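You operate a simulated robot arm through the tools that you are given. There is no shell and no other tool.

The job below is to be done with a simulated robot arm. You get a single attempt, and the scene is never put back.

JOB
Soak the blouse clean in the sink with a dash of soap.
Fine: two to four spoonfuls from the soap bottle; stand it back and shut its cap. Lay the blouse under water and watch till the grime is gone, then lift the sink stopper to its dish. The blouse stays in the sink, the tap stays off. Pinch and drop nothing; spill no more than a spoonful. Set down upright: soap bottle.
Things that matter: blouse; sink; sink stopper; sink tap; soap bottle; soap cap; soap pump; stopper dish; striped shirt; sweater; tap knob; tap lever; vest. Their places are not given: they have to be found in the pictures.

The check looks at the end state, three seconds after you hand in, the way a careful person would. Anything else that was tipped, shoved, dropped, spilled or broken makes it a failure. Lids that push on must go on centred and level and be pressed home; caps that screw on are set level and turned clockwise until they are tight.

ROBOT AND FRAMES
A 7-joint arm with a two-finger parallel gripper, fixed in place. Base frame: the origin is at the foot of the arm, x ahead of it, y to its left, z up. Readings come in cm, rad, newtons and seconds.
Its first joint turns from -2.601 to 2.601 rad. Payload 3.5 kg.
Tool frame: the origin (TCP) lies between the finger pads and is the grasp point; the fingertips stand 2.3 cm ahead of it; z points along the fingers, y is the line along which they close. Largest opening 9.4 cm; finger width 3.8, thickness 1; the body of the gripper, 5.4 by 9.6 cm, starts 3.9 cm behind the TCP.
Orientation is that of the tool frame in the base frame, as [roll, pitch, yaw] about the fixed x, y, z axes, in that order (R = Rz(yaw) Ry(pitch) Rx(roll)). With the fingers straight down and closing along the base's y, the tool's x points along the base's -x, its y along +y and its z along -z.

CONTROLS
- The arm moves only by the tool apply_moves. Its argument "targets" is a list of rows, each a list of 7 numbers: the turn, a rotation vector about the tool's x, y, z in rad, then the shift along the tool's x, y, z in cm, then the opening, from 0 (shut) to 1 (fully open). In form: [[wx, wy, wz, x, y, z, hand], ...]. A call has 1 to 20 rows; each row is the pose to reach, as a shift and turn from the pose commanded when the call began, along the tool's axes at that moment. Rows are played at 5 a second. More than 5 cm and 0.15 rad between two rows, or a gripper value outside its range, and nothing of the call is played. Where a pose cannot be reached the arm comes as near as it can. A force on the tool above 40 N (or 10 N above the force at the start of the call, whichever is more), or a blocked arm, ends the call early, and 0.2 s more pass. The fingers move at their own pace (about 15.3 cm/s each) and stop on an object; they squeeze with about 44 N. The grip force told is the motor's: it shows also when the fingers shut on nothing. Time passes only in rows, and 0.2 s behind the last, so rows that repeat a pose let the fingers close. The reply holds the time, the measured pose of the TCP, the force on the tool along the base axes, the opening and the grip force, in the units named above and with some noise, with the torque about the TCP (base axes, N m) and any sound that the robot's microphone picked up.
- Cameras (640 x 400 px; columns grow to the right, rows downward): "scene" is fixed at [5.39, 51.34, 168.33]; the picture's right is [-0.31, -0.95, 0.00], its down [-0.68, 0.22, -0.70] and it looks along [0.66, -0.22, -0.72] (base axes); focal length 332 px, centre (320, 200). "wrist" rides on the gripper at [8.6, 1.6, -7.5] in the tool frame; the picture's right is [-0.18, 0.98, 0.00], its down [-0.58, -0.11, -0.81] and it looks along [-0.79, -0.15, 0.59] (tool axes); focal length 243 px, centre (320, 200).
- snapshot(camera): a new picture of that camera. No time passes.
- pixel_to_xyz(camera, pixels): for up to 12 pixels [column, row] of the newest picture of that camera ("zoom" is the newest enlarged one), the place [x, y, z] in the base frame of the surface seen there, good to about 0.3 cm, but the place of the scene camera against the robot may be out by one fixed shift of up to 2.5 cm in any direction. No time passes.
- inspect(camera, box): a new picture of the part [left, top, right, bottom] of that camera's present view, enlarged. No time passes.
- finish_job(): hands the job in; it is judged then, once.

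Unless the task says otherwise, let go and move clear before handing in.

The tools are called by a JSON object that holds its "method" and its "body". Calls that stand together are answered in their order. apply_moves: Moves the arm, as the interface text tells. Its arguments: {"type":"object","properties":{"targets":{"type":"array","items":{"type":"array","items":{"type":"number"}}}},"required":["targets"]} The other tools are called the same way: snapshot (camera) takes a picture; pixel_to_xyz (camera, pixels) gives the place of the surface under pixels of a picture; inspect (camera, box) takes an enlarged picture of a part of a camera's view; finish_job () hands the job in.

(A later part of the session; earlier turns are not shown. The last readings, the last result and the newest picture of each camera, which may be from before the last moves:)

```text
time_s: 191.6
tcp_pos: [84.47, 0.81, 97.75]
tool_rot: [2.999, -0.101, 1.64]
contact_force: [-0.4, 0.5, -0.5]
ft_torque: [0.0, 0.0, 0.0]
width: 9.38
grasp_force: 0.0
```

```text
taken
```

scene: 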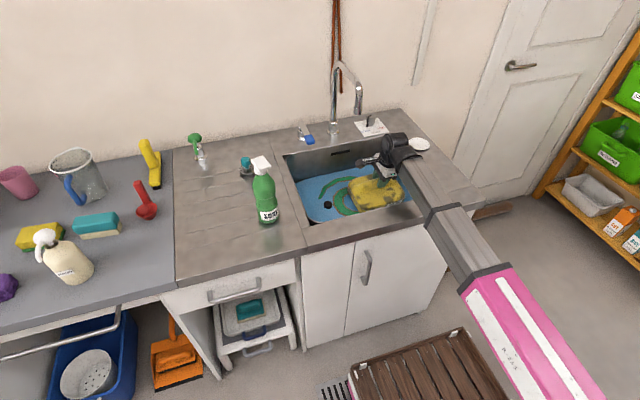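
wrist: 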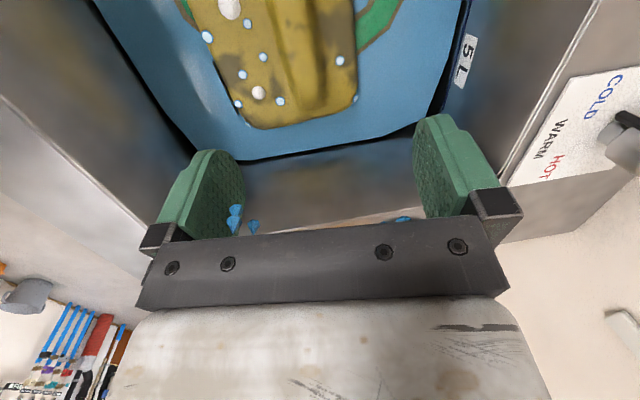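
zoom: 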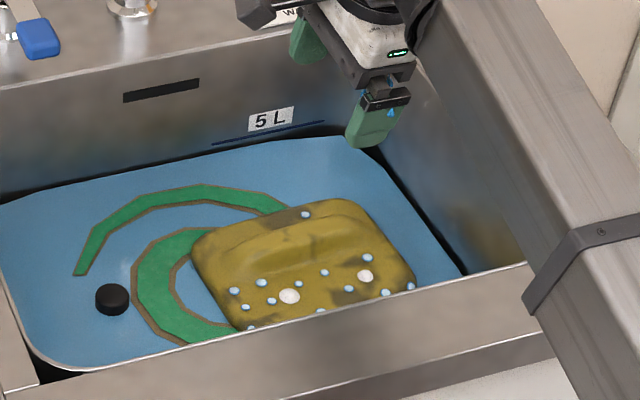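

The blouse lies in the water with bubbles; grime patches are still visible. I'll wait in place and watch.

{"method": "apply_moves", "body": {"targets": [[0, 0, 0, 0, 0, 0, 1], [0, 0, 0, 0, 0, 0, 1], [0, 0, 0, 0, 0, 0, 1], [0, 0, 0, 0, 0, 0, 1], [0, 0, 0, 0, 0, 0, 1], [0, 0, 0, 0, 0, 0, 1], [0, 0, 0, 0, 0, 0, 1], [0, 0, 0, 0, 0, 0, 1], [0, 0, 0, 0, 0, 0, 1], [0, 0, 0, 0, 0, 0, 1], [0, 0, 0, 0, 0, 0, 1], [0, 0, 0, 0, 0, 0, 1], [0, 0, 0, 0, 0, 0, 1], [0, 0, 0, 0, 0, 0, 1], [0, 0, 0, 0, 0, 0, 1], [0, 0, 0, 0, 0, 0, 1], [0, 0, 0, 0, 0, 0, 1], [0, 0, 0, 0, 0, 0, 1], [0, 0, 0, 0, 0, 0, 1], [0, 0, 0, 0, 0, 0, 1]]}}

{"method": "inspect", "body": {"camera": "scene", "box": [300, 130, 460, 230]}}

{"method": "pixel_to_xyz", "body": {"camera": "zoom", "pixels": [[220, 240], [300, 235], [340, 215], [270, 270], [330, 285], [400, 270], [250, 310], [150, 230], [430, 250]]}}

```text
time_s: 195.8
tcp_pos: [84.66, 0.9, 97.91]
tool_rot: [2.998, -0.1, 1.64]
contact_force: [0.0, 0.2, -0.4]
ft_torque: [0.02, 0.0, -0.01]
width: 9.4
grasp_force: 0.1
```

```text
4.00 times, centred on (380, 180) of scene
```

zoom: 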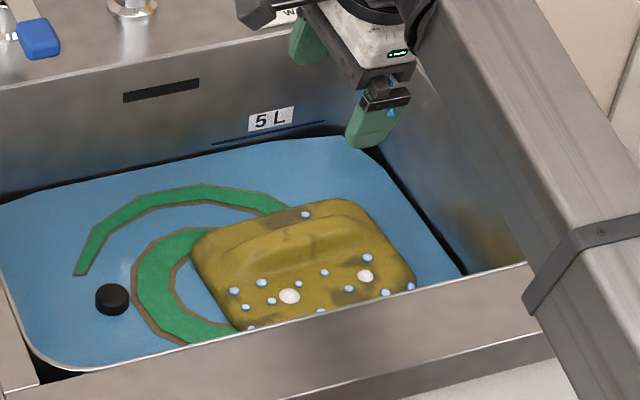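

```text
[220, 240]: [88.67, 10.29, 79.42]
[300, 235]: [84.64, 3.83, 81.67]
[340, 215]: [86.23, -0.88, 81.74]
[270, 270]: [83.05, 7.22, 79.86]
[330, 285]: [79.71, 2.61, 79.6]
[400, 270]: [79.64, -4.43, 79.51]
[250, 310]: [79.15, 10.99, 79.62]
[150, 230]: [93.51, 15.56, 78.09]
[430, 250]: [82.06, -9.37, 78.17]
```

Patches seem slightly fainter; the blouse's top is ~1.4 cm above the water plane. I'll keep watching for another 8 seconds.

{"method": "apply_moves", "body": {"targets": [[0, 0, 0, 0, 0, 0, 1], [0, 0, 0, 0, 0, 0, 1], [0, 0, 0, 0, 0, 0, 1], [0, 0, 0, 0, 0, 0, 1], [0, 0, 0, 0, 0, 0, 1], [0, 0, 0, 0, 0, 0, 1], [0, 0, 0, 0, 0, 0, 1], [0, 0, 0, 0, 0, 0, 1], [0, 0, 0, 0, 0, 0, 1], [0, 0, 0, 0, 0, 0, 1], [0, 0, 0, 0, 0, 0, 1], [0, 0, 0, 0, 0, 0, 1], [0, 0, 0, 0, 0, 0, 1], [0, 0, 0, 0, 0, 0, 1], [0, 0, 0, 0, 0, 0, 1], [0, 0, 0, 0, 0, 0, 1], [0, 0, 0, 0, 0, 0, 1], [0, 0, 0, 0, 0, 0, 1], [0, 0, 0, 0, 0, 0, 1], [0, 0, 0, 0, 0, 0, 1]]}}

{"method": "apply_moves", "body": {"targets": [[0, 0, 0, 0, 0, 0, 1], [0, 0, 0, 0, 0, 0, 1], [0, 0, 0, 0, 0, 0, 1], [0, 0, 0, 0, 0, 0, 1], [0, 0, 0, 0, 0, 0, 1], [0, 0, 0, 0, 0, 0, 1], [0, 0, 0, 0, 0, 0, 1], [0, 0, 0, 0, 0, 0, 1], [0, 0, 0, 0, 0, 0, 1], [0, 0, 0, 0, 0, 0, 1], [0, 0, 0, 0, 0, 0, 1], [0, 0, 0, 0, 0, 0, 1], [0, 0, 0, 0, 0, 0, 1], [0, 0, 0, 0, 0, 0, 1], [0, 0, 0, 0, 0, 0, 1], [0, 0, 0, 0, 0, 0, 1], [0, 0, 0, 0, 0, 0, 1], [0, 0, 0, 0, 0, 0, 1], [0, 0, 0, 0, 0, 0, 1], [0, 0, 0, 0, 0, 0, 1]]}}

{"method": "inspect", "body": {"camera": "scene", "box": [330, 165, 430, 225]}}

{"method": "snapshot", "body": {"camera": "wrist"}}

```text
time_s: 200.0
tcp_pos: [84.62, 1.02, 97.91]
tool_rot: [2.999, -0.099, 1.64]
contact_force: [-0.1, -0.2, 0.1]
ft_torque: [-0.02, 0.05, -0.03]
width: 9.39
grasp_force: 0.1
```

```text
time_s: 204.2
tcp_pos: [84.42, 0.87, 97.87]
tool_rot: [2.999, -0.1, 1.64]
contact_force: [0.4, -0.4, 0.5]
ft_torque: [0.0, 0.02, -0.02]
width: 9.39
grasp_force: 0.0
```

```text
6.40 times, centred on (380, 195) of scene
```

zoom: 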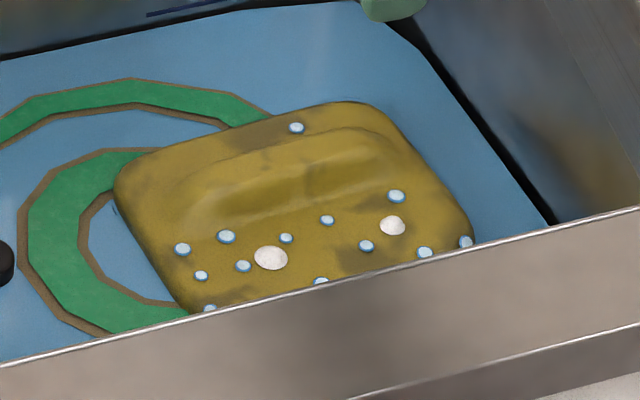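

```text
taken
```

wrist: 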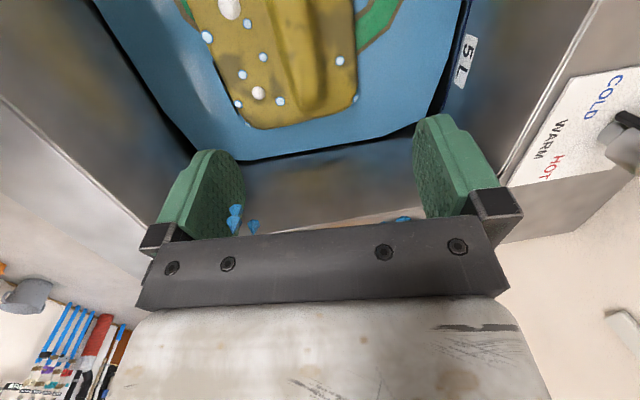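

The grime is fading steadily (patches at zoom (330,190) are lighter). While it soaks I'll back the hand away from under the spout toward the robot, ready to reorient for the stopper.

{"method": "apply_moves", "body": {"targets": [[0, 0, 0, 0.56, -2.05, -0.24, 1], [0, 0, 0, 1.13, -4.1, -0.48, 1], [0, 0, 0, 1.69, -6.16, -0.72, 1], [0, 0, 0, 2.25, -8.2, -0.96, 1], [0, 0, 0, 2.815, -10.26, -1.2, 1], [0, 0, 0, 2.815, -10.26, -1.2, 1], [0, 0, 0, 2.815, -10.26, -1.2, 1], [0, 0, 0, 2.815, -10.26, -1.2, 1], [0, 0, 0, 2.815, -10.26, -1.2, 1], [0, 0, 0, 2.815, -10.26, -1.2, 1], [0, 0, 0, 2.815, -10.26, -1.2, 1], [0, 0, 0, 2.815, -10.26, -1.2, 1], [0, 0, 0, 2.815, -10.26, -1.2, 1], [0, 0, 0, 2.815, -10.26, -1.2, 1], [0, 0, 0, 2.815, -10.26, -1.2, 1], [0, 0, 0, 2.815, -10.26, -1.2, 1], [0, 0, 0, 2.815, -10.26, -1.2, 1], [0, 0, 0, 2.815, -10.26, -1.2, 1], [0, 0, 0, 2.815, -10.26, -1.2, 1], [0, 0, 0, 2.815, -10.26, -1.2, 1]]}}

{"method": "inspect", "body": {"camera": "scene", "box": [300, 130, 440, 230]}}

```text
time_s: 208.4
tcp_pos: [74.11, 2.93, 97.83]
tool_rot: [2.998, -0.099, 1.642]
contact_force: [0.0, 0.5, 0.0]
ft_torque: [-0.04, 0.0, -0.01]
width: 9.4
grasp_force: 0.0
```

```text
4.00 times, centred on (370, 180) of scene
```

zoom: 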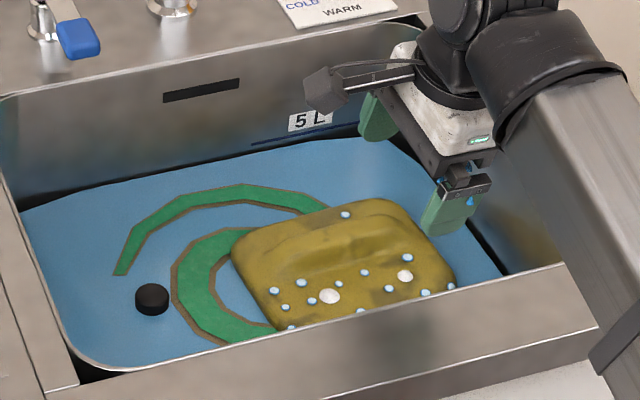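

Over the water at (74,3) now. I'll rotate the hand to its nominal yaw and vertical while moving left to y≈20.

{"method": "apply_moves", "body": {"targets": [[0.0147, 0.0039, -0.133, 1.34, 0.07, 0.15, 1], [0.0294, 0.0079, -0.266, 2.67, 0.15, 0.29, 1], [0.0441, 0.0118, -0.399, 4.01, 0.22, 0.44, 1], [0.0589, 0.0157, -0.532, 5.34, 0.3, 0.58, 1], [0.0736, 0.0197, -0.665, 6.68, 0.37, 0.73, 1], [0.0883, 0.0236, -0.798, 8.02, 0.44, 0.87, 1], [0.103, 0.0275, -0.931, 9.35, 0.52, 1.02, 1], [0.1177, 0.0314, -1.064, 10.69, 0.59, 1.16, 1], [0.1324, 0.0354, -1.197, 12.03, 0.67, 1.31, 1], [0.1472, 0.0393, -1.33, 13.36, 0.74, 1.45, 1], [0.1619, 0.0432, -1.463, 14.7, 0.81, 1.6, 1], [0.1766, 0.0472, -1.596, 16.03, 0.89, 1.74, 1], [0.1913, 0.0511, -1.729, 17.37, 0.96, 1.89, 1], [0.1913, 0.0511, -1.729, 17.37, 0.96, 1.89, 1]]}}

{"method": "snapshot", "body": {"camera": "wrist"}}

{"method": "snapshot", "body": {"camera": "scene"}}

```text
time_s: 211.4
tcp_pos: [74.09, 20.53, 97.78]
tool_rot: [3.141, -0.003, -2.911]
contact_force: [0.9, 0.3, 0.5]
ft_torque: [0.0, 0.0, -0.02]
width: 9.41
grasp_force: 0.0
```

```text
taken
```

wrist: 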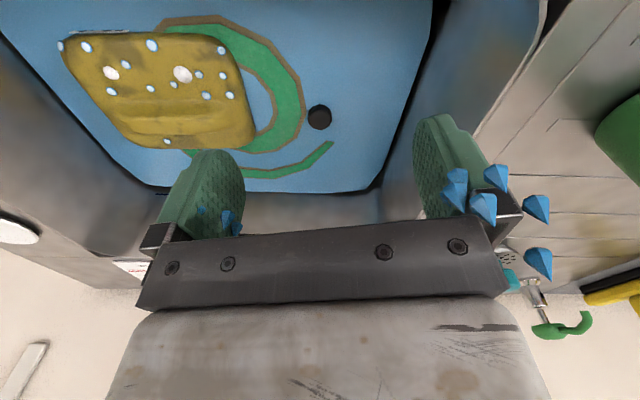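

```text
taken
```

scene: 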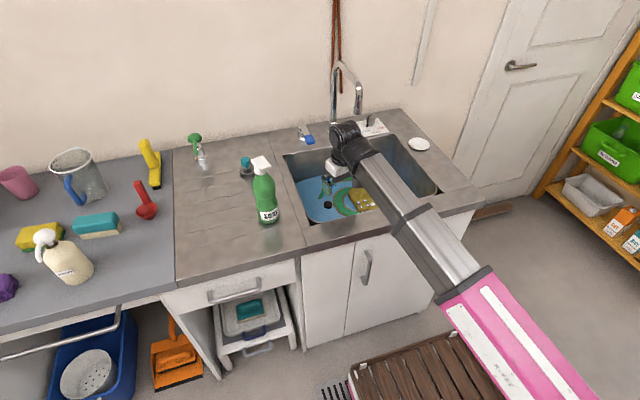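

The stopper is visible at wrist (320,117). I'll measure it and check the blouse's grime.

{"method": "pixel_to_xyz", "body": {"camera": "wrist", "pixels": [[320, 117], [309, 115], [331, 117], [320, 107], [320, 127], [316, 111], [350, 130], [395, 185]]}}

{"method": "inspect", "body": {"camera": "wrist", "box": [40, 0, 360, 200]}}

{"method": "inspect", "body": {"camera": "wrist", "box": [295, 95, 345, 140]}}

```text
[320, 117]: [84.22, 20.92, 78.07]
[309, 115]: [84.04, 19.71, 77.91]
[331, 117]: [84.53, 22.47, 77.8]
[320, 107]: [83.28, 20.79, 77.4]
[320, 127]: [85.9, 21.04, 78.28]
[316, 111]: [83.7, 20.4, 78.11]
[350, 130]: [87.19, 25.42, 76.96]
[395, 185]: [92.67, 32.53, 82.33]
```

```text
2.00 times, centred on (200, 100) of wrist
```

zoom: 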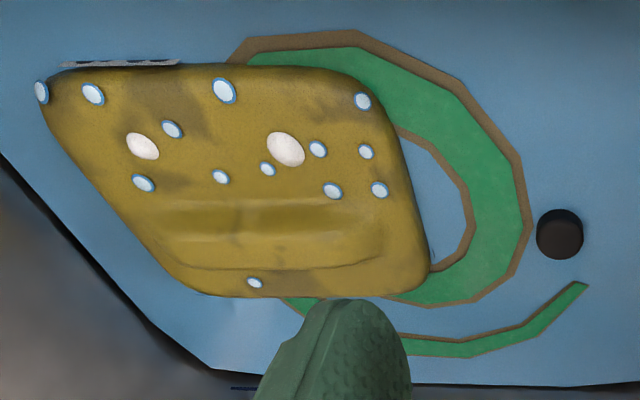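

```text
8.89 times, centred on (320, 118) of wrist
```

zoom: 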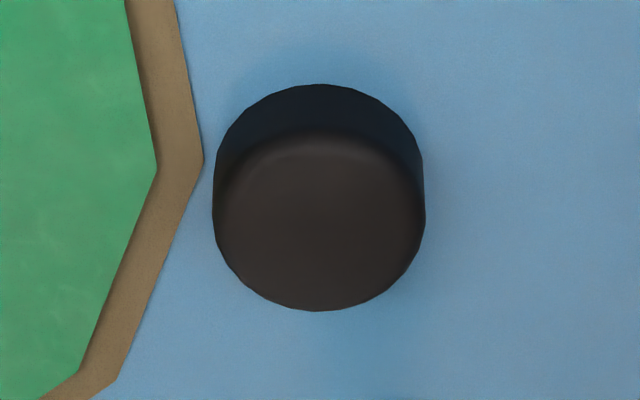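

The knob centre is about (84.7, 21.05), top z≈78.2, diameter ≈2.9 cm. I'll move above it to z≈88 and keep waiting there.

{"method": "apply_moves", "body": {"targets": [[0, 0, 0, -1.5, -0.27, 1.5, 1], [0, 0, 0, -3, -0.55, 3, 1], [0, 0, 0, -4.5, -0.82, 4.5, 1], [0, 0, 0, -6, -1.1, 6, 1], [0, 0, 0, -7.5, -1.37, 7.5, 1], [0, 0, 0, -9, -1.65, 9, 1], [0, 0, 0, -10.44, -1.92, 9.8, 1], [0, 0, 0, -10.44, -1.92, 9.8, 1], [0, 0, 0, -10.44, -1.92, 9.8, 1], [0, 0, 0, -10.44, -1.92, 9.8, 1], [0, 0, 0, -10.44, -1.92, 9.8, 1], [0, 0, 0, -10.44, -1.92, 9.8, 1], [0, 0, 0, -10.44, -1.92, 9.8, 1], [0, 0, 0, -10.44, -1.92, 9.8, 1], [0, 0, 0, -10.44, -1.92, 9.8, 1], [0, 0, 0, -10.44, -1.92, 9.8, 1], [0, 0, 0, -10.44, -1.92, 9.8, 1], [0, 0, 0, -10.44, -1.92, 9.8, 1]]}}

{"method": "snapshot", "body": {"camera": "wrist"}}

{"method": "snapshot", "body": {"camera": "scene"}}

{"method": "inspect", "body": {"camera": "scene", "box": [290, 120, 450, 240]}}

```text
time_s: 215.2
tcp_pos: [84.54, 21.08, 88.08]
tool_rot: [3.139, -0.001, -2.914]
contact_force: [-0.4, -0.3, 0.5]
ft_torque: [0.0, 0.07, 0.03]
width: 9.39
grasp_force: 0.0
```

```text
taken
```

wrist: 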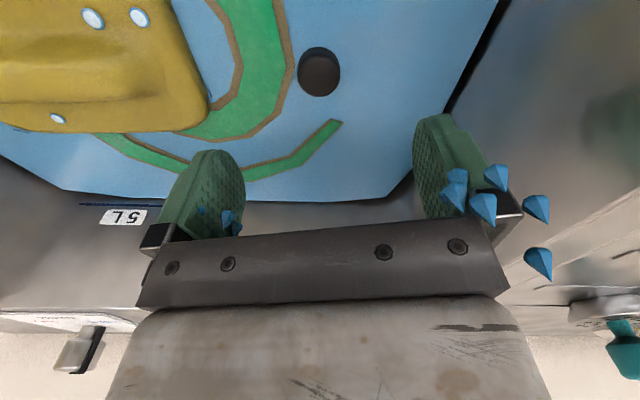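

```text
taken
```

scene: 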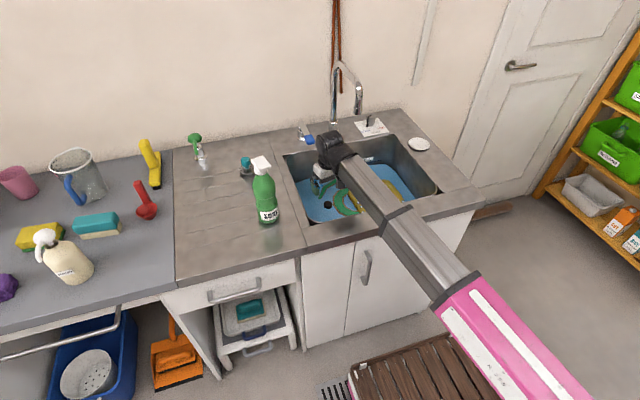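

```text
3.33 times, centred on (370, 180) of scene
```

zoom: 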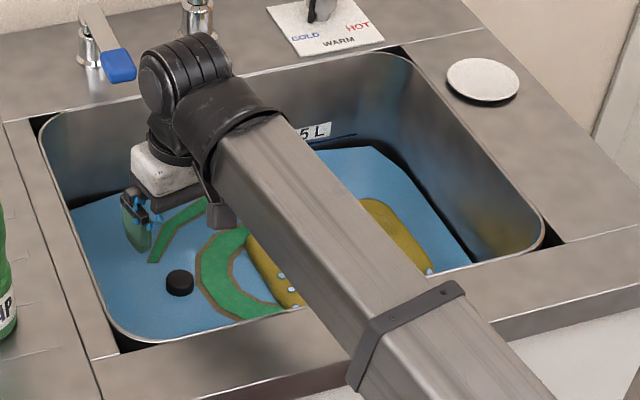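

I'll measure the forearm's lower left edge near the sink's front rim to see how much lower I can go, and take a closer look at the blouse.

{"method": "pixel_to_xyz", "body": {"camera": "zoom", "pixels": [[235, 205], [260, 240], [280, 262], [300, 288], [320, 312], [335, 335], [345, 360], [350, 380], [255, 180], [300, 230], [340, 280], [380, 330]]}}

{"method": "inspect", "body": {"camera": "wrist", "box": [0, 0, 360, 230]}}

```text
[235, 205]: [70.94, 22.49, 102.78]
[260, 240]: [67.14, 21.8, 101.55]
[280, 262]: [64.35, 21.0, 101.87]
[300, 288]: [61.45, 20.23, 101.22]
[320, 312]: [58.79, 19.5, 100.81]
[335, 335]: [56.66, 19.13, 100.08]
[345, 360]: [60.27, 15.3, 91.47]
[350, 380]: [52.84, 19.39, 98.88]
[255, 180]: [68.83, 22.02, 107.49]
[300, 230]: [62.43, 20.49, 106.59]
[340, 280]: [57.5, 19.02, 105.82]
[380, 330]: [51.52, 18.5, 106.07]
```

```text
1.74 times, centred on (180, 115) of wrist
```

zoom: 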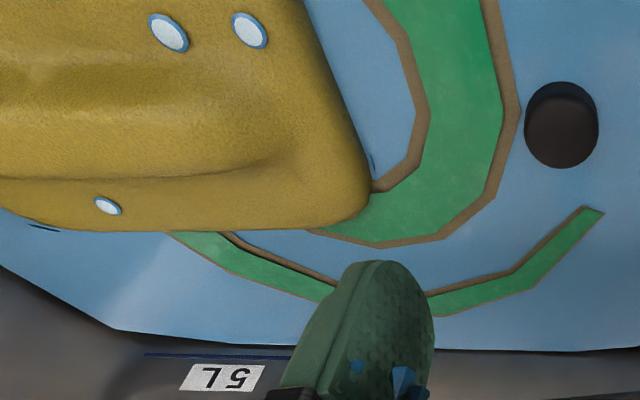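

Forearm underside is at about z 99.9 over the rim at this height, so going down 9–10 cm leaves ~3 cm clearance. The blouse still shows faint patches; I'll wait more and watch.

{"method": "apply_moves", "body": {"targets": [[0, 0, 0, 0, 0, 0, 1], [0, 0, 0, 0, 0, 0, 1], [0, 0, 0, 0, 0, 0, 1], [0, 0, 0, 0, 0, 0, 1], [0, 0, 0, 0, 0, 0, 1], [0, 0, 0, 0, 0, 0, 1], [0, 0, 0, 0, 0, 0, 1], [0, 0, 0, 0, 0, 0, 1], [0, 0, 0, 0, 0, 0, 1], [0, 0, 0, 0, 0, 0, 1], [0, 0, 0, 0, 0, 0, 1], [0, 0, 0, 0, 0, 0, 1], [0, 0, 0, 0, 0, 0, 1], [0, 0, 0, 0, 0, 0, 1], [0, 0, 0, 0, 0, 0, 1], [0, 0, 0, 0, 0, 0, 1], [0, 0, 0, 0, 0, 0, 1], [0, 0, 0, 0, 0, 0, 1], [0, 0, 0, 0, 0, 0, 1], [0, 0, 0, 0, 0, 0, 1]]}}

{"method": "apply_moves", "body": {"targets": [[0, 0, 0, 0, 0, 0, 1], [0, 0, 0, 0, 0, 0, 1], [0, 0, 0, 0, 0, 0, 1], [0, 0, 0, 0, 0, 0, 1], [0, 0, 0, 0, 0, 0, 1], [0, 0, 0, 0, 0, 0, 1], [0, 0, 0, 0, 0, 0, 1], [0, 0, 0, 0, 0, 0, 1], [0, 0, 0, 0, 0, 0, 1], [0, 0, 0, 0, 0, 0, 1], [0, 0, 0, 0, 0, 0, 1], [0, 0, 0, 0, 0, 0, 1], [0, 0, 0, 0, 0, 0, 1], [0, 0, 0, 0, 0, 0, 1], [0, 0, 0, 0, 0, 0, 1], [0, 0, 0, 0, 0, 0, 1], [0, 0, 0, 0, 0, 0, 1], [0, 0, 0, 0, 0, 0, 1], [0, 0, 0, 0, 0, 0, 1], [0, 0, 0, 0, 0, 0, 1]]}}

{"method": "inspect", "body": {"camera": "wrist", "box": [0, 0, 360, 230]}}

```text
time_s: 219.4
tcp_pos: [84.65, 21.07, 88.0]
tool_rot: [3.14, -0.002, -2.915]
contact_force: [-0.3, -0.1, 0.6]
ft_torque: [-0.01, 0.0, -0.02]
width: 9.41
grasp_force: 0.2
```

```text
time_s: 223.6
tcp_pos: [84.62, 21.07, 88.09]
tool_rot: [3.139, -0.001, -2.912]
contact_force: [-0.4, 0.2, -0.3]
ft_torque: [0.0, 0.01, -0.01]
width: 9.4
grasp_force: 0.1
```

```text
1.74 times, centred on (180, 115) of wrist
```

zoom: 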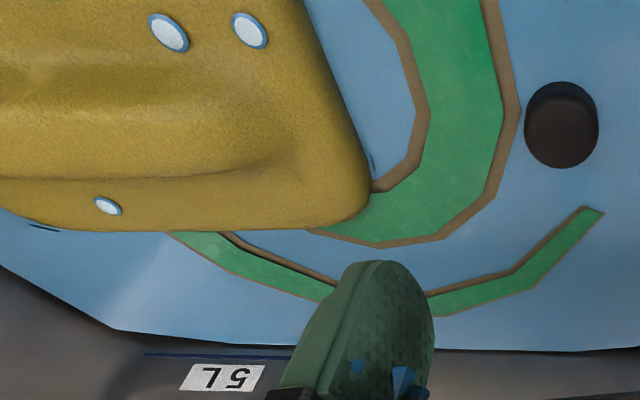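

Almost no patches remain in this part. I'll wait some more to be safe, then back off to view the whole blouse.

{"method": "apply_moves", "body": {"targets": [[0, 0, 0, 0, 0, 0, 1], [0, 0, 0, 0, 0, 0, 1], [0, 0, 0, 0, 0, 0, 1], [0, 0, 0, 0, 0, 0, 1], [0, 0, 0, 0, 0, 0, 1], [0, 0, 0, 0, 0, 0, 1], [0, 0, 0, 0, 0, 0, 1], [0, 0, 0, 0, 0, 0, 1], [0, 0, 0, 0, 0, 0, 1], [0, 0, 0, 0, 0, 0, 1], [0, 0, 0, 0, 0, 0, 1], [0, 0, 0, 0, 0, 0, 1], [0, 0, 0, 0, 0, 0, 1], [0, 0, 0, 0, 0, 0, 1], [0, 0, 0, 0, 0, 0, 1], [0, 0, 0, 0, 0, 0, 1], [0, 0, 0, 0, 0, 0, 1], [0, 0, 0, 0, 0, 0, 1], [0, 0, 0, 0, 0, 0, 1], [0, 0, 0, 0, 0, 0, 1]]}}

{"method": "apply_moves", "body": {"targets": [[0, 0, 0, 0, 0, 0, 1], [0, 0, 0, 0, 0, 0, 1], [0, 0, 0, 0, 0, 0, 1], [0, 0, 0, 0, 0, 0, 1], [0, 0, 0, 0, 0, 0, 1], [0, 0, 0, 0, 0, 0, 1], [0, 0, 0, 0, 0, 0, 1], [0, 0, 0, 0, 0, 0, 1], [0, 0, 0, 0, 0, 0, 1], [0, 0, 0, 0, 0, 0, 1], [0, 0, 0, 0, 0, 0, 1], [0, 0, 0, 0, 0, 0, 1], [0, 0, 0, 0, 0, 0, 1], [0, 0, 0, 0, 0, 0, 1], [0, 0, 0, 0, 0, 0, 1], [0, 0, 0, 0, 0, 0, 1], [0, 0, 0, 0, 0, 0, 1], [0, 0, 0, 0, 0, 0, 1], [0, 0, 0, 0, 0, 0, 1], [0, 0, 0, 0, 0, 0, 1]]}}

{"method": "apply_moves", "body": {"targets": [[0, 0, 0, 0, 0, 0, 1], [0, 0, 0, 0, 0, 0, 1], [0, 0, 0, 1, 0, -1.5, 1], [0, 0, 0, 2.5, 0, -3, 1], [0, 0, 0, 4, 0, -4.5, 1], [0, 0, 0, 5.5, 0, -6, 1], [0, 0, 0, 7, 0, -7.5, 1], [0, 0, 0, 8.5, 0, -9, 1], [0, 0, 0, 10, 0, -10, 1], [0, 0, 0, 10, 0, -10, 1]]}}

{"method": "snapshot", "body": {"camera": "wrist"}}

{"method": "inspect", "body": {"camera": "wrist", "box": [40, 0, 360, 200]}}

```text
time_s: 227.8
tcp_pos: [84.73, 21.01, 88.15]
tool_rot: [3.141, -0.002, -2.915]
contact_force: [0.4, -0.1, -0.9]
ft_torque: [0.01, 0.02, 0.03]
width: 9.41
grasp_force: 0.0
```

```text
time_s: 232.0
tcp_pos: [84.66, 21.07, 88.04]
tool_rot: [3.139, -0.001, -2.916]
contact_force: [-0.7, 0.7, -0.2]
ft_torque: [0.01, 0.0, -0.02]
width: 9.41
grasp_force: 0.0
```

```text
time_s: 234.2
tcp_pos: [74.88, 18.64, 98.1]
tool_rot: [3.141, -0.002, -2.915]
contact_force: [-0.6, -0.6, 0.3]
ft_torque: [-0.05, -0.01, -0.01]
width: 9.39
grasp_force: 0.0
```

```text
taken
```

wrist: 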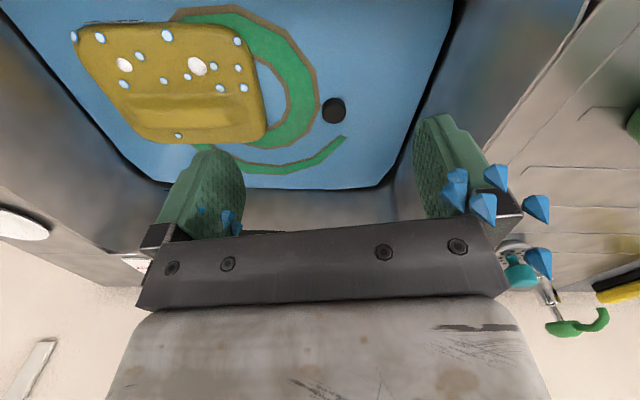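

```text
2.00 times, centred on (200, 100) of wrist
```

zoom: 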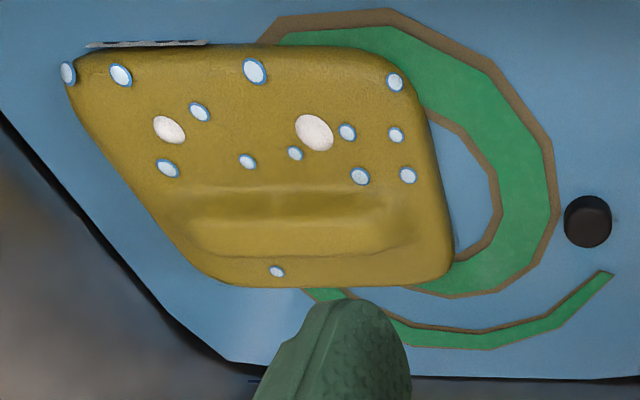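

No dark patches remain on the blouse (zoom 270,150). For safety I'll soak it about 8 s longer and compare once more.

{"method": "apply_moves", "body": {"targets": [[0, 0, 0, 0, 0, 0, 1], [0, 0, 0, 0, 0, 0, 1], [0, 0, 0, 0, 0, 0, 1], [0, 0, 0, 0, 0, 0, 1], [0, 0, 0, 0, 0, 0, 1], [0, 0, 0, 0, 0, 0, 1], [0, 0, 0, 0, 0, 0, 1], [0, 0, 0, 0, 0, 0, 1], [0, 0, 0, 0, 0, 0, 1], [0, 0, 0, 0, 0, 0, 1], [0, 0, 0, 0, 0, 0, 1], [0, 0, 0, 0, 0, 0, 1], [0, 0, 0, 0, 0, 0, 1], [0, 0, 0, 0, 0, 0, 1], [0, 0, 0, 0, 0, 0, 1], [0, 0, 0, 0, 0, 0, 1], [0, 0, 0, 0, 0, 0, 1], [0, 0, 0, 0, 0, 0, 1], [0, 0, 0, 0, 0, 0, 1], [0, 0, 0, 0, 0, 0, 1]]}}

{"method": "apply_moves", "body": {"targets": [[0, 0, 0, 0, 0, 0, 1], [0, 0, 0, 0, 0, 0, 1], [0, 0, 0, 0, 0, 0, 1], [0, 0, 0, 0, 0, 0, 1], [0, 0, 0, 0, 0, 0, 1], [0, 0, 0, 0, 0, 0, 1], [0, 0, 0, 0, 0, 0, 1], [0, 0, 0, 0, 0, 0, 1], [0, 0, 0, 0, 0, 0, 1], [0, 0, 0, 0, 0, 0, 1], [0, 0, 0, 0, 0, 0, 1], [0, 0, 0, 0, 0, 0, 1], [0, 0, 0, 0, 0, 0, 1], [0, 0, 0, 0, 0, 0, 1], [0, 0, 0, 0, 0, 0, 1], [0, 0, 0, 0, 0, 0, 1], [0, 0, 0, 0, 0, 0, 1], [0, 0, 0, 0, 0, 0, 1], [0, 0, 0, 0, 0, 0, 1], [0, 0, 0, 0, 0, 0, 1]]}}

{"method": "inspect", "body": {"camera": "wrist", "box": [60, 0, 290, 150]}}

{"method": "inspect", "body": {"camera": "scene", "box": [330, 165, 430, 225]}}

```text
time_s: 238.4
tcp_pos: [74.88, 18.67, 98.0]
tool_rot: [3.138, -0.002, -2.914]
contact_force: [-0.9, 0.6, -0.4]
ft_torque: [-0.01, 0.04, 0.01]
width: 9.39
grasp_force: 0.1
```

```text
time_s: 242.6
tcp_pos: [74.88, 18.8, 97.99]
tool_rot: [3.14, -0.003, -2.914]
contact_force: [-0.2, 1.0, 0.2]
ft_torque: [0.02, 0.02, -0.02]
width: 9.4
grasp_force: 0.1
```

```text
2.67 times, centred on (175, 75) of wrist
```

zoom: 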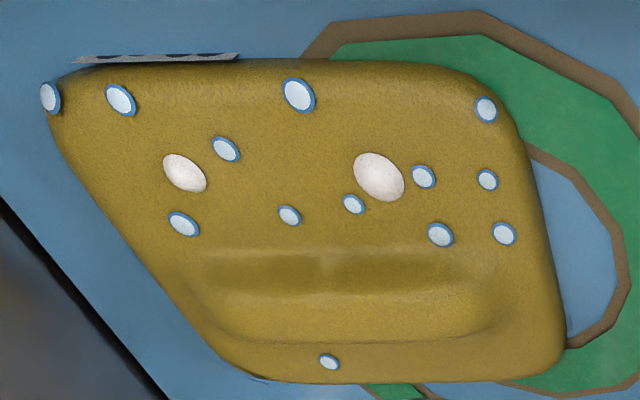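

```text
6.40 times, centred on (380, 195) of scene
```

zoom: 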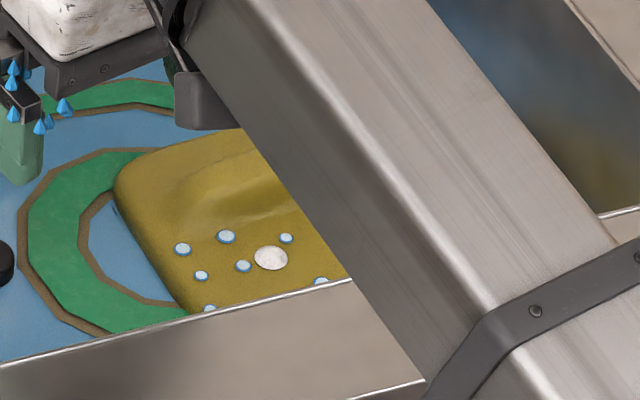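

The blouse is clean all over. Now the stopper: I'll return above it and measure it again from close up.

{"method": "apply_moves", "body": {"targets": [[0, 0, 0, -1.5, 0, 1.5, 1], [0, 0, 0, -3, 0, 3, 1], [0, 0, 0, -4.5, 0, 4.5, 1], [0, 0, 0, -6, 0, 6, 1], [0, 0, 0, -7.5, 0, 7.5, 1], [0, 0, 0, -9, 0, 9, 1], [0, 0, 0, -10, 0, 10, 1], [0, 0, 0, -10, 0, 10, 1]]}}

{"method": "snapshot", "body": {"camera": "wrist"}}

{"method": "pixel_to_xyz", "body": {"camera": "wrist", "pixels": [[319, 75], [299, 75], [339, 75], [319, 55], [319, 62], [319, 93], [308, 85], [330, 85], [302, 68], [337, 68]]}}

{"method": "inspect", "body": {"camera": "wrist", "box": [280, 40, 360, 110]}}

```text
time_s: 244.4
tcp_pos: [84.63, 20.89, 87.94]
tool_rot: [3.14, 0.0, -2.916]
contact_force: [-0.2, 1.0, 0.5]
ft_torque: [0.0, 0.0, 0.02]
width: 9.4
grasp_force: 0.1
```

```text
taken
```

wrist: 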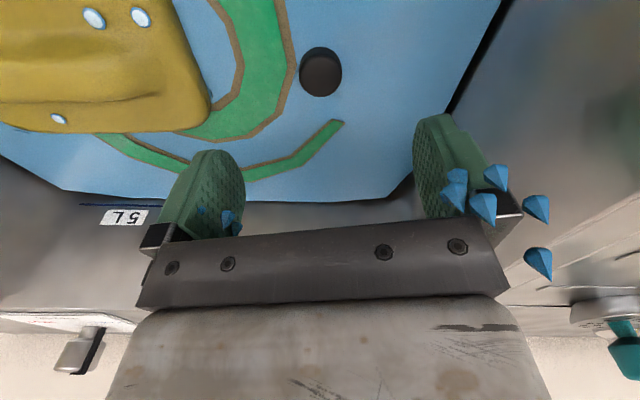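

```text
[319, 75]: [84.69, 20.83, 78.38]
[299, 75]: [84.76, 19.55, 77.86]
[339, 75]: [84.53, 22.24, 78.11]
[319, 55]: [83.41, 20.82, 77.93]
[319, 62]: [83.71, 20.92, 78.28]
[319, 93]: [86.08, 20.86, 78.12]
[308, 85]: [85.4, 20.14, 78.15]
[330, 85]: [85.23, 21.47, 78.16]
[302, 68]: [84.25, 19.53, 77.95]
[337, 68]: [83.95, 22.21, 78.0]
```

```text
5.71 times, centred on (320, 75) of wrist
```

zoom: 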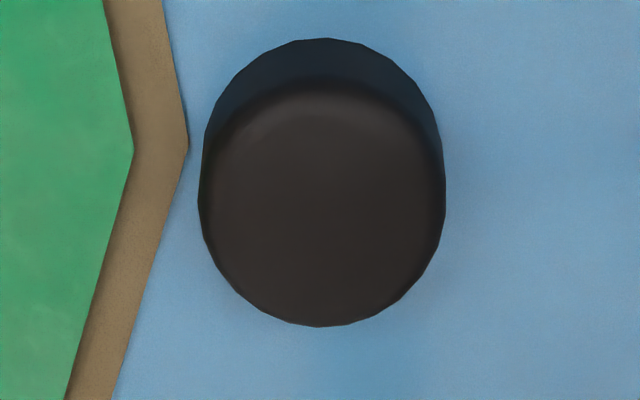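

The knob is centred at about (84.75, 20.88) and the TCP is right above it. I'll lower with open fingers to TCP z≈78.4.

{"method": "apply_moves", "body": {"targets": [[0, 0, 0, -0.1, 0, 2, 1], [0, 0, 0, -0.1, 0, 4, 1], [0, 0, 0, -0.1, 0, 6, 0.8], [0, 0, 0, -0.1, 0, 7.5, 0.7], [0, 0, 0, -0.1, 0, 8.7, 0.7], [0, 0, 0, -0.1, 0, 9.5, 0.7], [0, 0, 0, -0.1, 0, 9.5, 0.7]]}}

{"method": "snapshot", "body": {"camera": "wrist"}}

{"method": "inspect", "body": {"camera": "scene", "box": [290, 120, 450, 240]}}

{"method": "pixel_to_xyz", "body": {"camera": "zoom", "pixels": [[280, 300], [300, 320], [320, 345], [260, 280], [240, 255], [310, 335]]}}

```text
time_s: 246.0
tcp_pos: [84.69, 21.05, 78.55]
tool_rot: [3.14, -0.002, -2.914]
contact_force: [0.4, 0.0, -0.4]
ft_torque: [-0.05, -0.02, -0.02]
width: 6.57
grasp_force: 0.0
```

```text
taken
```

wrist: 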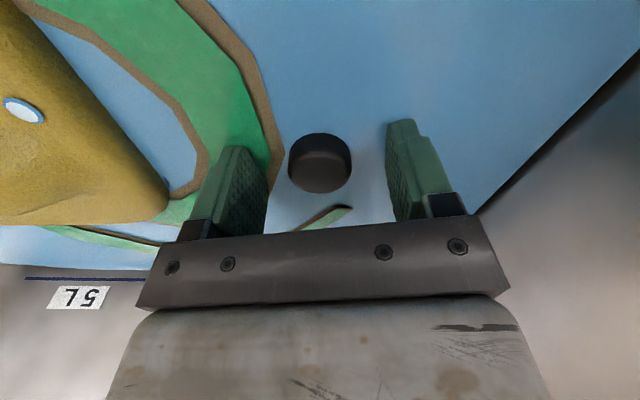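

```text
3.33 times, centred on (370, 180) of scene
```

zoom: 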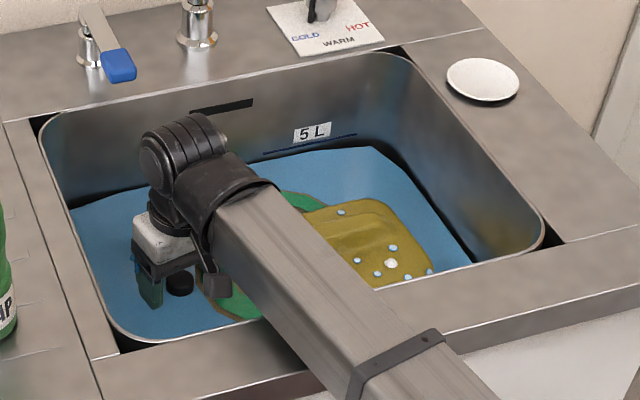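

```text
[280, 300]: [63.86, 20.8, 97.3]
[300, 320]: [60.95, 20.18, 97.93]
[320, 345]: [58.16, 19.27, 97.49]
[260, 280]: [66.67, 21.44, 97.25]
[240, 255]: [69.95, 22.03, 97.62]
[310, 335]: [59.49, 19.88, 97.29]
```

The knob (320,170) is centred between the fingers and the forearm is clear of the rim. I'll go 0.4 cm lower and close on the knob.

{"method": "apply_moves", "body": {"targets": [[0, 0, 0, 0, 0, 0.4, 0.7], [0, 0, 0, 0, 0, 0.4, 0.5], [0, 0, 0, 0, 0, 0.4, 0.4], [0, 0, 0, 0, 0, 0.4, 0.3], [0, 0, 0, 0, 0, 0.4, 0.2], [0, 0, 0, 0, 0, 0.4, 0.2]]}}

{"method": "snapshot", "body": {"camera": "wrist"}}

```text
time_s: 247.4
tcp_pos: [84.67, 21.06, 78.17]
tool_rot: [3.139, -0.001, -2.914]
contact_force: [0.5, -1.6, 1.5]
ft_torque: [-0.12, -0.05, -0.02]
width: 3.02
grasp_force: 43.9
```

```text
taken
```

wrist: 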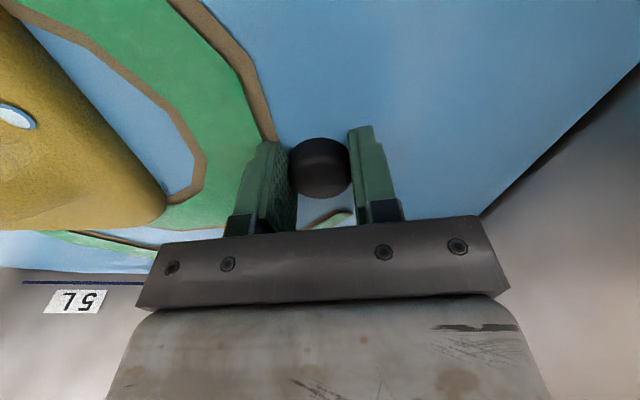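

The knob is gripped (3.0 cm, 44 N). I'll lift slowly and watch the force.

{"method": "apply_moves", "body": {"targets": [[0, 0, 0, 0, 0, -0.3, 0.2], [0, 0, 0, 0, 0, -0.7, 0.2], [0, 0, 0, 0, 0, -1.2, 0.2], [0, 0, 0, 0, 0, -2, 0.2], [0, 0, 0, 0, 0, -3, 0.2]]}}

{"method": "snapshot", "body": {"camera": "wrist"}}

{"method": "inspect", "body": {"camera": "scene", "box": [290, 120, 450, 240]}}

```text
time_s: 248.6
tcp_pos: [84.65, 21.04, 81.13]
tool_rot: [3.139, -0.001, -2.914]
contact_force: [-0.8, -0.7, -0.3]
ft_torque: [-0.05, 0.0, -0.02]
width: 3.07
grasp_force: 44.1
```

```text
taken
```

wrist: 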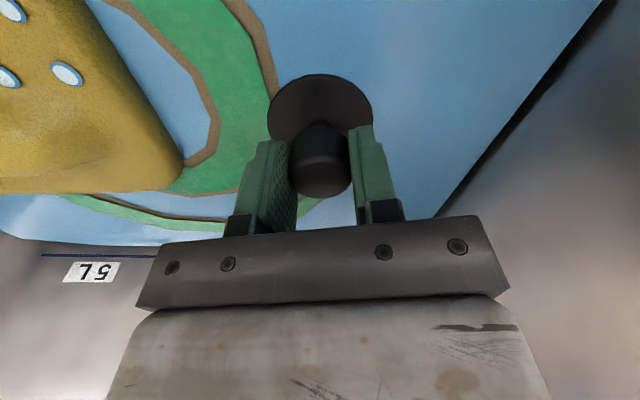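

```text
3.33 times, centred on (370, 180) of scene
```

zoom: 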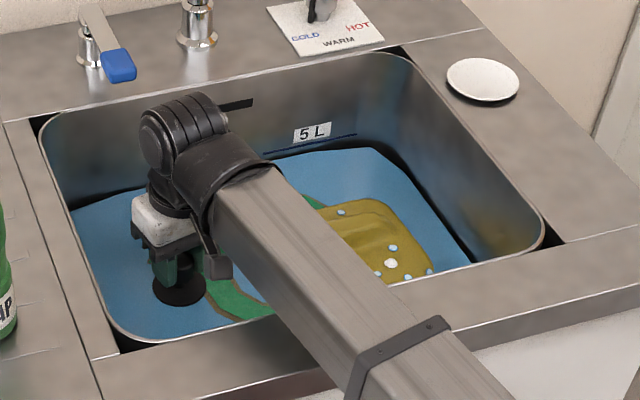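

The stopper is out: a knob on a wider disc. I'll raise it and pull back toward the robot over the sink so it clears the spout.

{"method": "apply_moves", "body": {"targets": [[0, 0, 0, 0, 0, -2, 0.2], [0, 0, 0, 0, 0, -4, 0.2], [0, 0, 0, 0, 0, -6, 0.2], [0, 0, 0, 0.5, 0, -8, 0.2], [0, 0, 0, 2, 0, -10, 0.2], [0, 0, 0, 4, 0, -12, 0.2], [0, 0, 0, 6, 0, -14, 0.2], [0, 0, 0, 8, 0, -16, 0.2], [0, 0, 0, 10, 0, -17, 0.2], [0, 0, 0, 10, 0, -17, 0.2], [0, 0, 0, 10, 0, -17, 0.2], [0, 0, 0, 10, 0, -17, 0.2], [0, 0, 0, 10, 0, -17, 0.2]]}}

{"method": "snapshot", "body": {"camera": "wrist"}}

{"method": "snapshot", "body": {"camera": "scene"}}

```text
time_s: 251.4
tcp_pos: [74.95, 18.71, 98.16]
tool_rot: [3.14, -0.002, -2.916]
contact_force: [-0.2, 1.4, -0.4]
ft_torque: [-0.03, 0.0, 0.02]
width: 3.06
grasp_force: 44.1
```

```text
taken
```

wrist: 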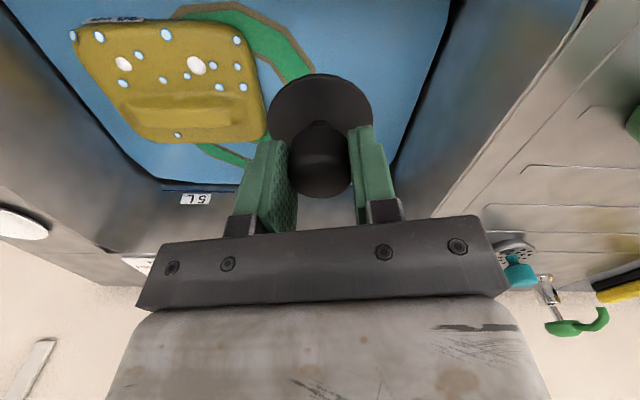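

```text
taken
```

scene: 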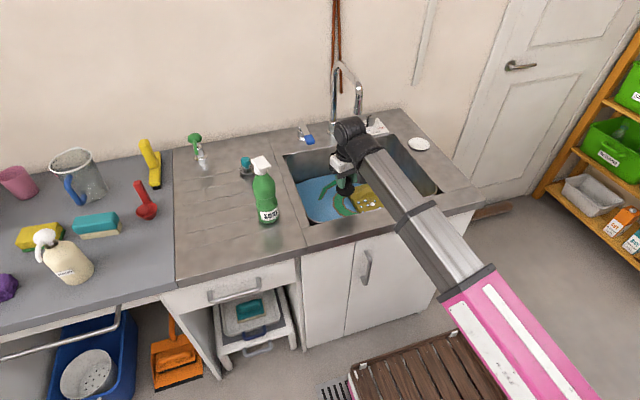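

The stopper hangs upright in the grip. I'll carry it to the right in front of the spout, to about (76,-13), turning along with the arm.

{"method": "apply_moves", "body": {"targets": [[0, 0, 0.03, 0.44, -2.22, 0, 0.2], [0, 0, 0.06, 0.87, -4.45, 0, 0.2], [0, 0, 0.09, 1.31, -6.67, 0, 0.2], [0, 0, 0.12, 1.75, -8.89, 0, 0.2], [0, 0, 0.15, 2.19, -11.11, 0, 0.2], [0, 0, 0.18, 2.62, -13.34, 0, 0.2], [0, 0, 0.21, 3.06, -15.56, 0, 0.2], [0, 0, 0.24, 3.5, -17.78, 0, 0.2], [0, 0, 0.27, 3.93, -20.0, 0, 0.2], [0, 0, 0.3, 4.37, -22.2, 0, 0.2], [0, 0, 0.33, 4.81, -24.45, 0, 0.2], [0, 0, 0.36, 5.25, -26.7, 0, 0.2], [0, 0, 0.38, 5.7, -28.9, 0, 0.2], [0, 0, 0.4, 6.12, -31.12, 0, 0.2], [0, 0, 0.4, 6.12, -31.12, 0, 0.2]]}}

{"method": "snapshot", "body": {"camera": "wrist"}}

{"method": "snapshot", "body": {"camera": "scene"}}

```text
time_s: 254.6
tcp_pos: [76.01, -12.89, 98.17]
tool_rot: [-3.142, -0.001, 2.969]
contact_force: [0.2, 0.4, -0.3]
ft_torque: [0.0, -0.01, 0.0]
width: 3.02
grasp_force: 43.9
```

```text
taken
```

wrist: 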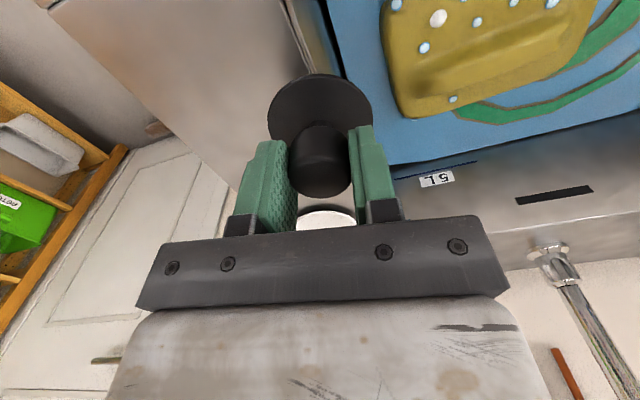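

```text
taken
```

scene: 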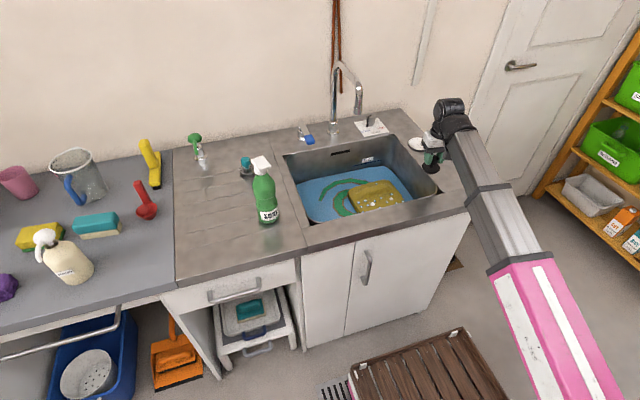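

The dish is visible ahead (wrist (325,217), scene (418,143)). I'll measure the dish with both cameras.

{"method": "inspect", "body": {"camera": "scene", "box": [395, 125, 455, 185]}}

{"method": "pixel_to_xyz", "body": {"camera": "scene", "pixels": [[409, 143], [412, 148], [418, 138], [415, 143], [420, 142], [409, 139], [412, 137], [417, 150]]}}

{"method": "pixel_to_xyz", "body": {"camera": "wrist", "pixels": [[325, 220], [310, 222], [345, 222], [325, 212], [300, 222], [325, 226], [318, 110], [318, 80], [270, 110], [370, 110]]}}

```text
6.67 times, centred on (425, 155) of scene
```

zoom: 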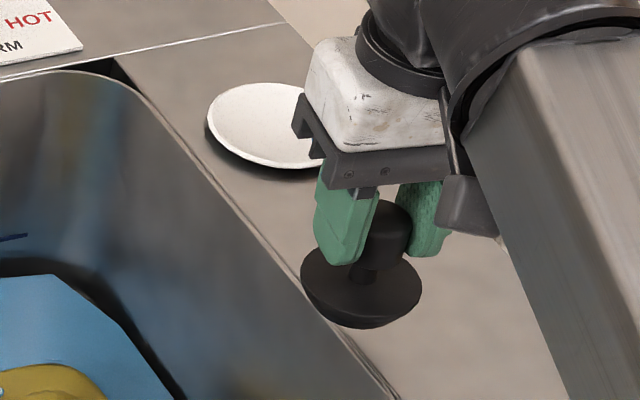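

```text
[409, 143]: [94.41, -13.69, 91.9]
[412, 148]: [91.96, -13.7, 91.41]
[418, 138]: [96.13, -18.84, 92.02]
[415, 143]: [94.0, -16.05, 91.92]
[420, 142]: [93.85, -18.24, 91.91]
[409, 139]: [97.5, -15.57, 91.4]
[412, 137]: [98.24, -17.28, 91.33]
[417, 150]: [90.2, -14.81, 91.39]
```

```text
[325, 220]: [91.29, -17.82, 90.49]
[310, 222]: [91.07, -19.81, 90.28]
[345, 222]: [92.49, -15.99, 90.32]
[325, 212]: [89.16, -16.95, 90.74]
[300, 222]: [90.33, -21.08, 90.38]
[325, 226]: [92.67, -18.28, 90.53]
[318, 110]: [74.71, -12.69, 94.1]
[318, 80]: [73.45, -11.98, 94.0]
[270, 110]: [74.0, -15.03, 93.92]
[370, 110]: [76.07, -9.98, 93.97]
```

The dish centre works out to about (92.6, -18.6), radius 4.2, surface z≈90.5; the stopper's bottom hangs ~5.5 cm below the TCP. I'll move forward half way and re-measure.

{"method": "apply_moves", "body": {"targets": [[0, 0, 0, -2, -0.3, 0, 0.2], [0, 0, 0, -4, -0.6, 0, 0.2], [0, 0, 0, -6, -0.95, 0, 0.2], [0, 0, 0, -8, -1.3, 0, 0.2], [0, 0, 0, -8, -1.3, 0, 0.2]]}}

{"method": "snapshot", "body": {"camera": "wrist"}}

{"method": "inspect", "body": {"camera": "wrist", "box": [240, 60, 420, 240]}}

{"method": "inspect", "body": {"camera": "scene", "box": [385, 105, 465, 175]}}

```text
time_s: 255.8
tcp_pos: [83.69, -15.51, 98.05]
tool_rot: [3.141, -0.001, 2.968]
contact_force: [0.0, 0.1, -0.9]
ft_torque: [-0.02, 0.04, 0.02]
width: 3.03
grasp_force: 43.8
```

```text
taken
```

wrist: 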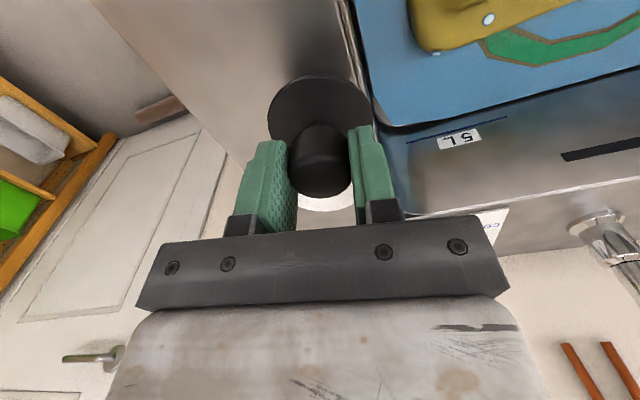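

```text
2.22 times, centred on (330, 150) of wrist
```

zoom: 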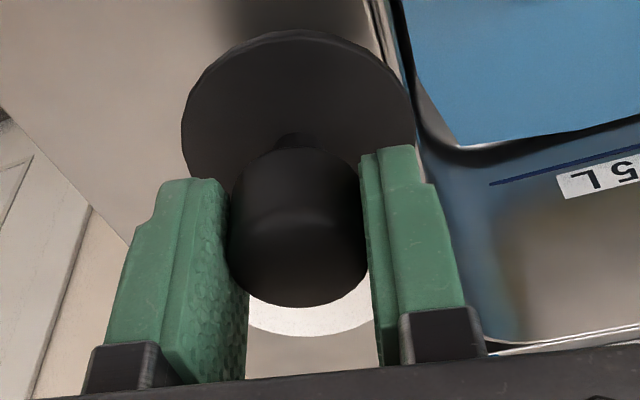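

```text
5.71 times, centred on (425, 140) of scene
```

zoom: 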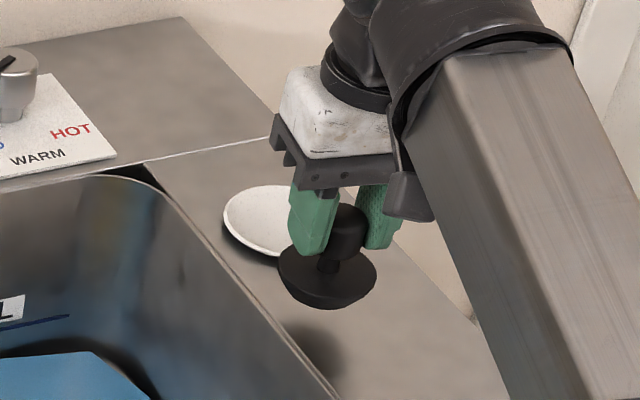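

I'll measure the dish's far edge (white crescent at wrist (325,208)) and visible left part in the scene to pin its centre.

{"method": "pixel_to_xyz", "body": {"camera": "wrist", "pixels": [[305, 203], [312, 207], [325, 209], [338, 208], [348, 204], [325, 204], [325, 214], [340, 216]]}}

{"method": "pixel_to_xyz", "body": {"camera": "zoom", "pixels": [[226, 215], [235, 235], [255, 250], [275, 255], [240, 200], [265, 190], [290, 188], [260, 220], [280, 230]]}}

```text
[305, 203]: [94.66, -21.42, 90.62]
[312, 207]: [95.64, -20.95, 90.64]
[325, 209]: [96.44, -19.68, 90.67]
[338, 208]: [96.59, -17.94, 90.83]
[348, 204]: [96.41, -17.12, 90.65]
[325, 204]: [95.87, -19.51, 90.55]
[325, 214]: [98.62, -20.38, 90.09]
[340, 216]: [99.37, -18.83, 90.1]
```

```text
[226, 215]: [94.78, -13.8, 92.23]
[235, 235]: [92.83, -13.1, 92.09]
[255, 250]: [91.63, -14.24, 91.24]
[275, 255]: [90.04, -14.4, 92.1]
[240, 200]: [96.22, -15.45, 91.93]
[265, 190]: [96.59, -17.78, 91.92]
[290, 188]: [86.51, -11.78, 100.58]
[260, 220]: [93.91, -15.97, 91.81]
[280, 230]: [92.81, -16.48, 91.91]
```

The dish centre is about (92.7,-18.4). I'll move above it and then lower carefully.

{"method": "apply_moves", "body": {"targets": [[0, 0, 0, -2, -0.28, 0, 0.2], [0, 0, 0, -4, -0.56, 0, 0.2], [0, 0, 0, -6, -0.84, 0, 0.2], [0, 0, 0, -8, -1.12, 0, 0.2], [0, 0, 0, -9.36, -1.31, 0, 0.2], [0, 0, 0, -9.36, -1.31, 0.5, 0.2], [0, 0, 0, -9.36, -1.31, 1.0, 0.2], [0, 0, 0, -9.36, -1.31, 1.4, 0.2], [0, 0, 0, -9.36, -1.31, 1.4, 0.2]]}}

{"method": "inspect", "body": {"camera": "scene", "box": [385, 95, 465, 165]}}

{"method": "snapshot", "body": {"camera": "wrist"}}

```text
time_s: 257.8
tcp_pos: [92.59, -18.48, 96.79]
tool_rot: [3.141, -0.003, 2.97]
contact_force: [0.4, -0.6, -0.6]
ft_torque: [-0.02, -0.03, -0.01]
width: 3.04
grasp_force: 43.9
```

```text
5.71 times, centred on (425, 130) of scene
```

zoom: 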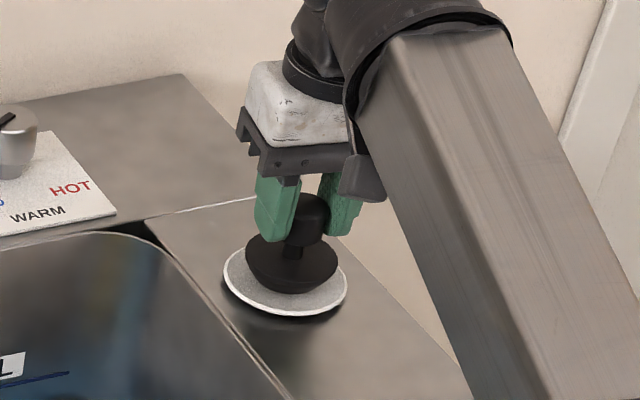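

```text
taken
```

wrist: 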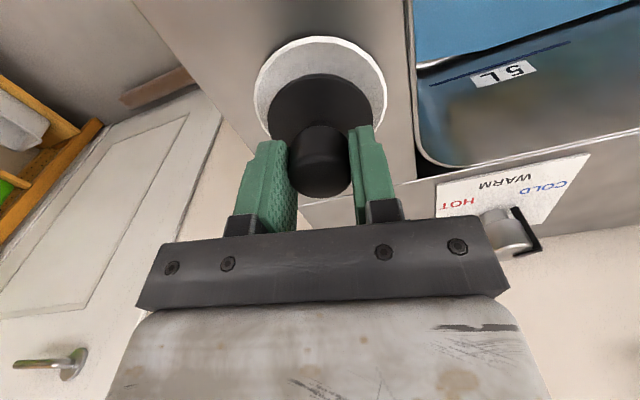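

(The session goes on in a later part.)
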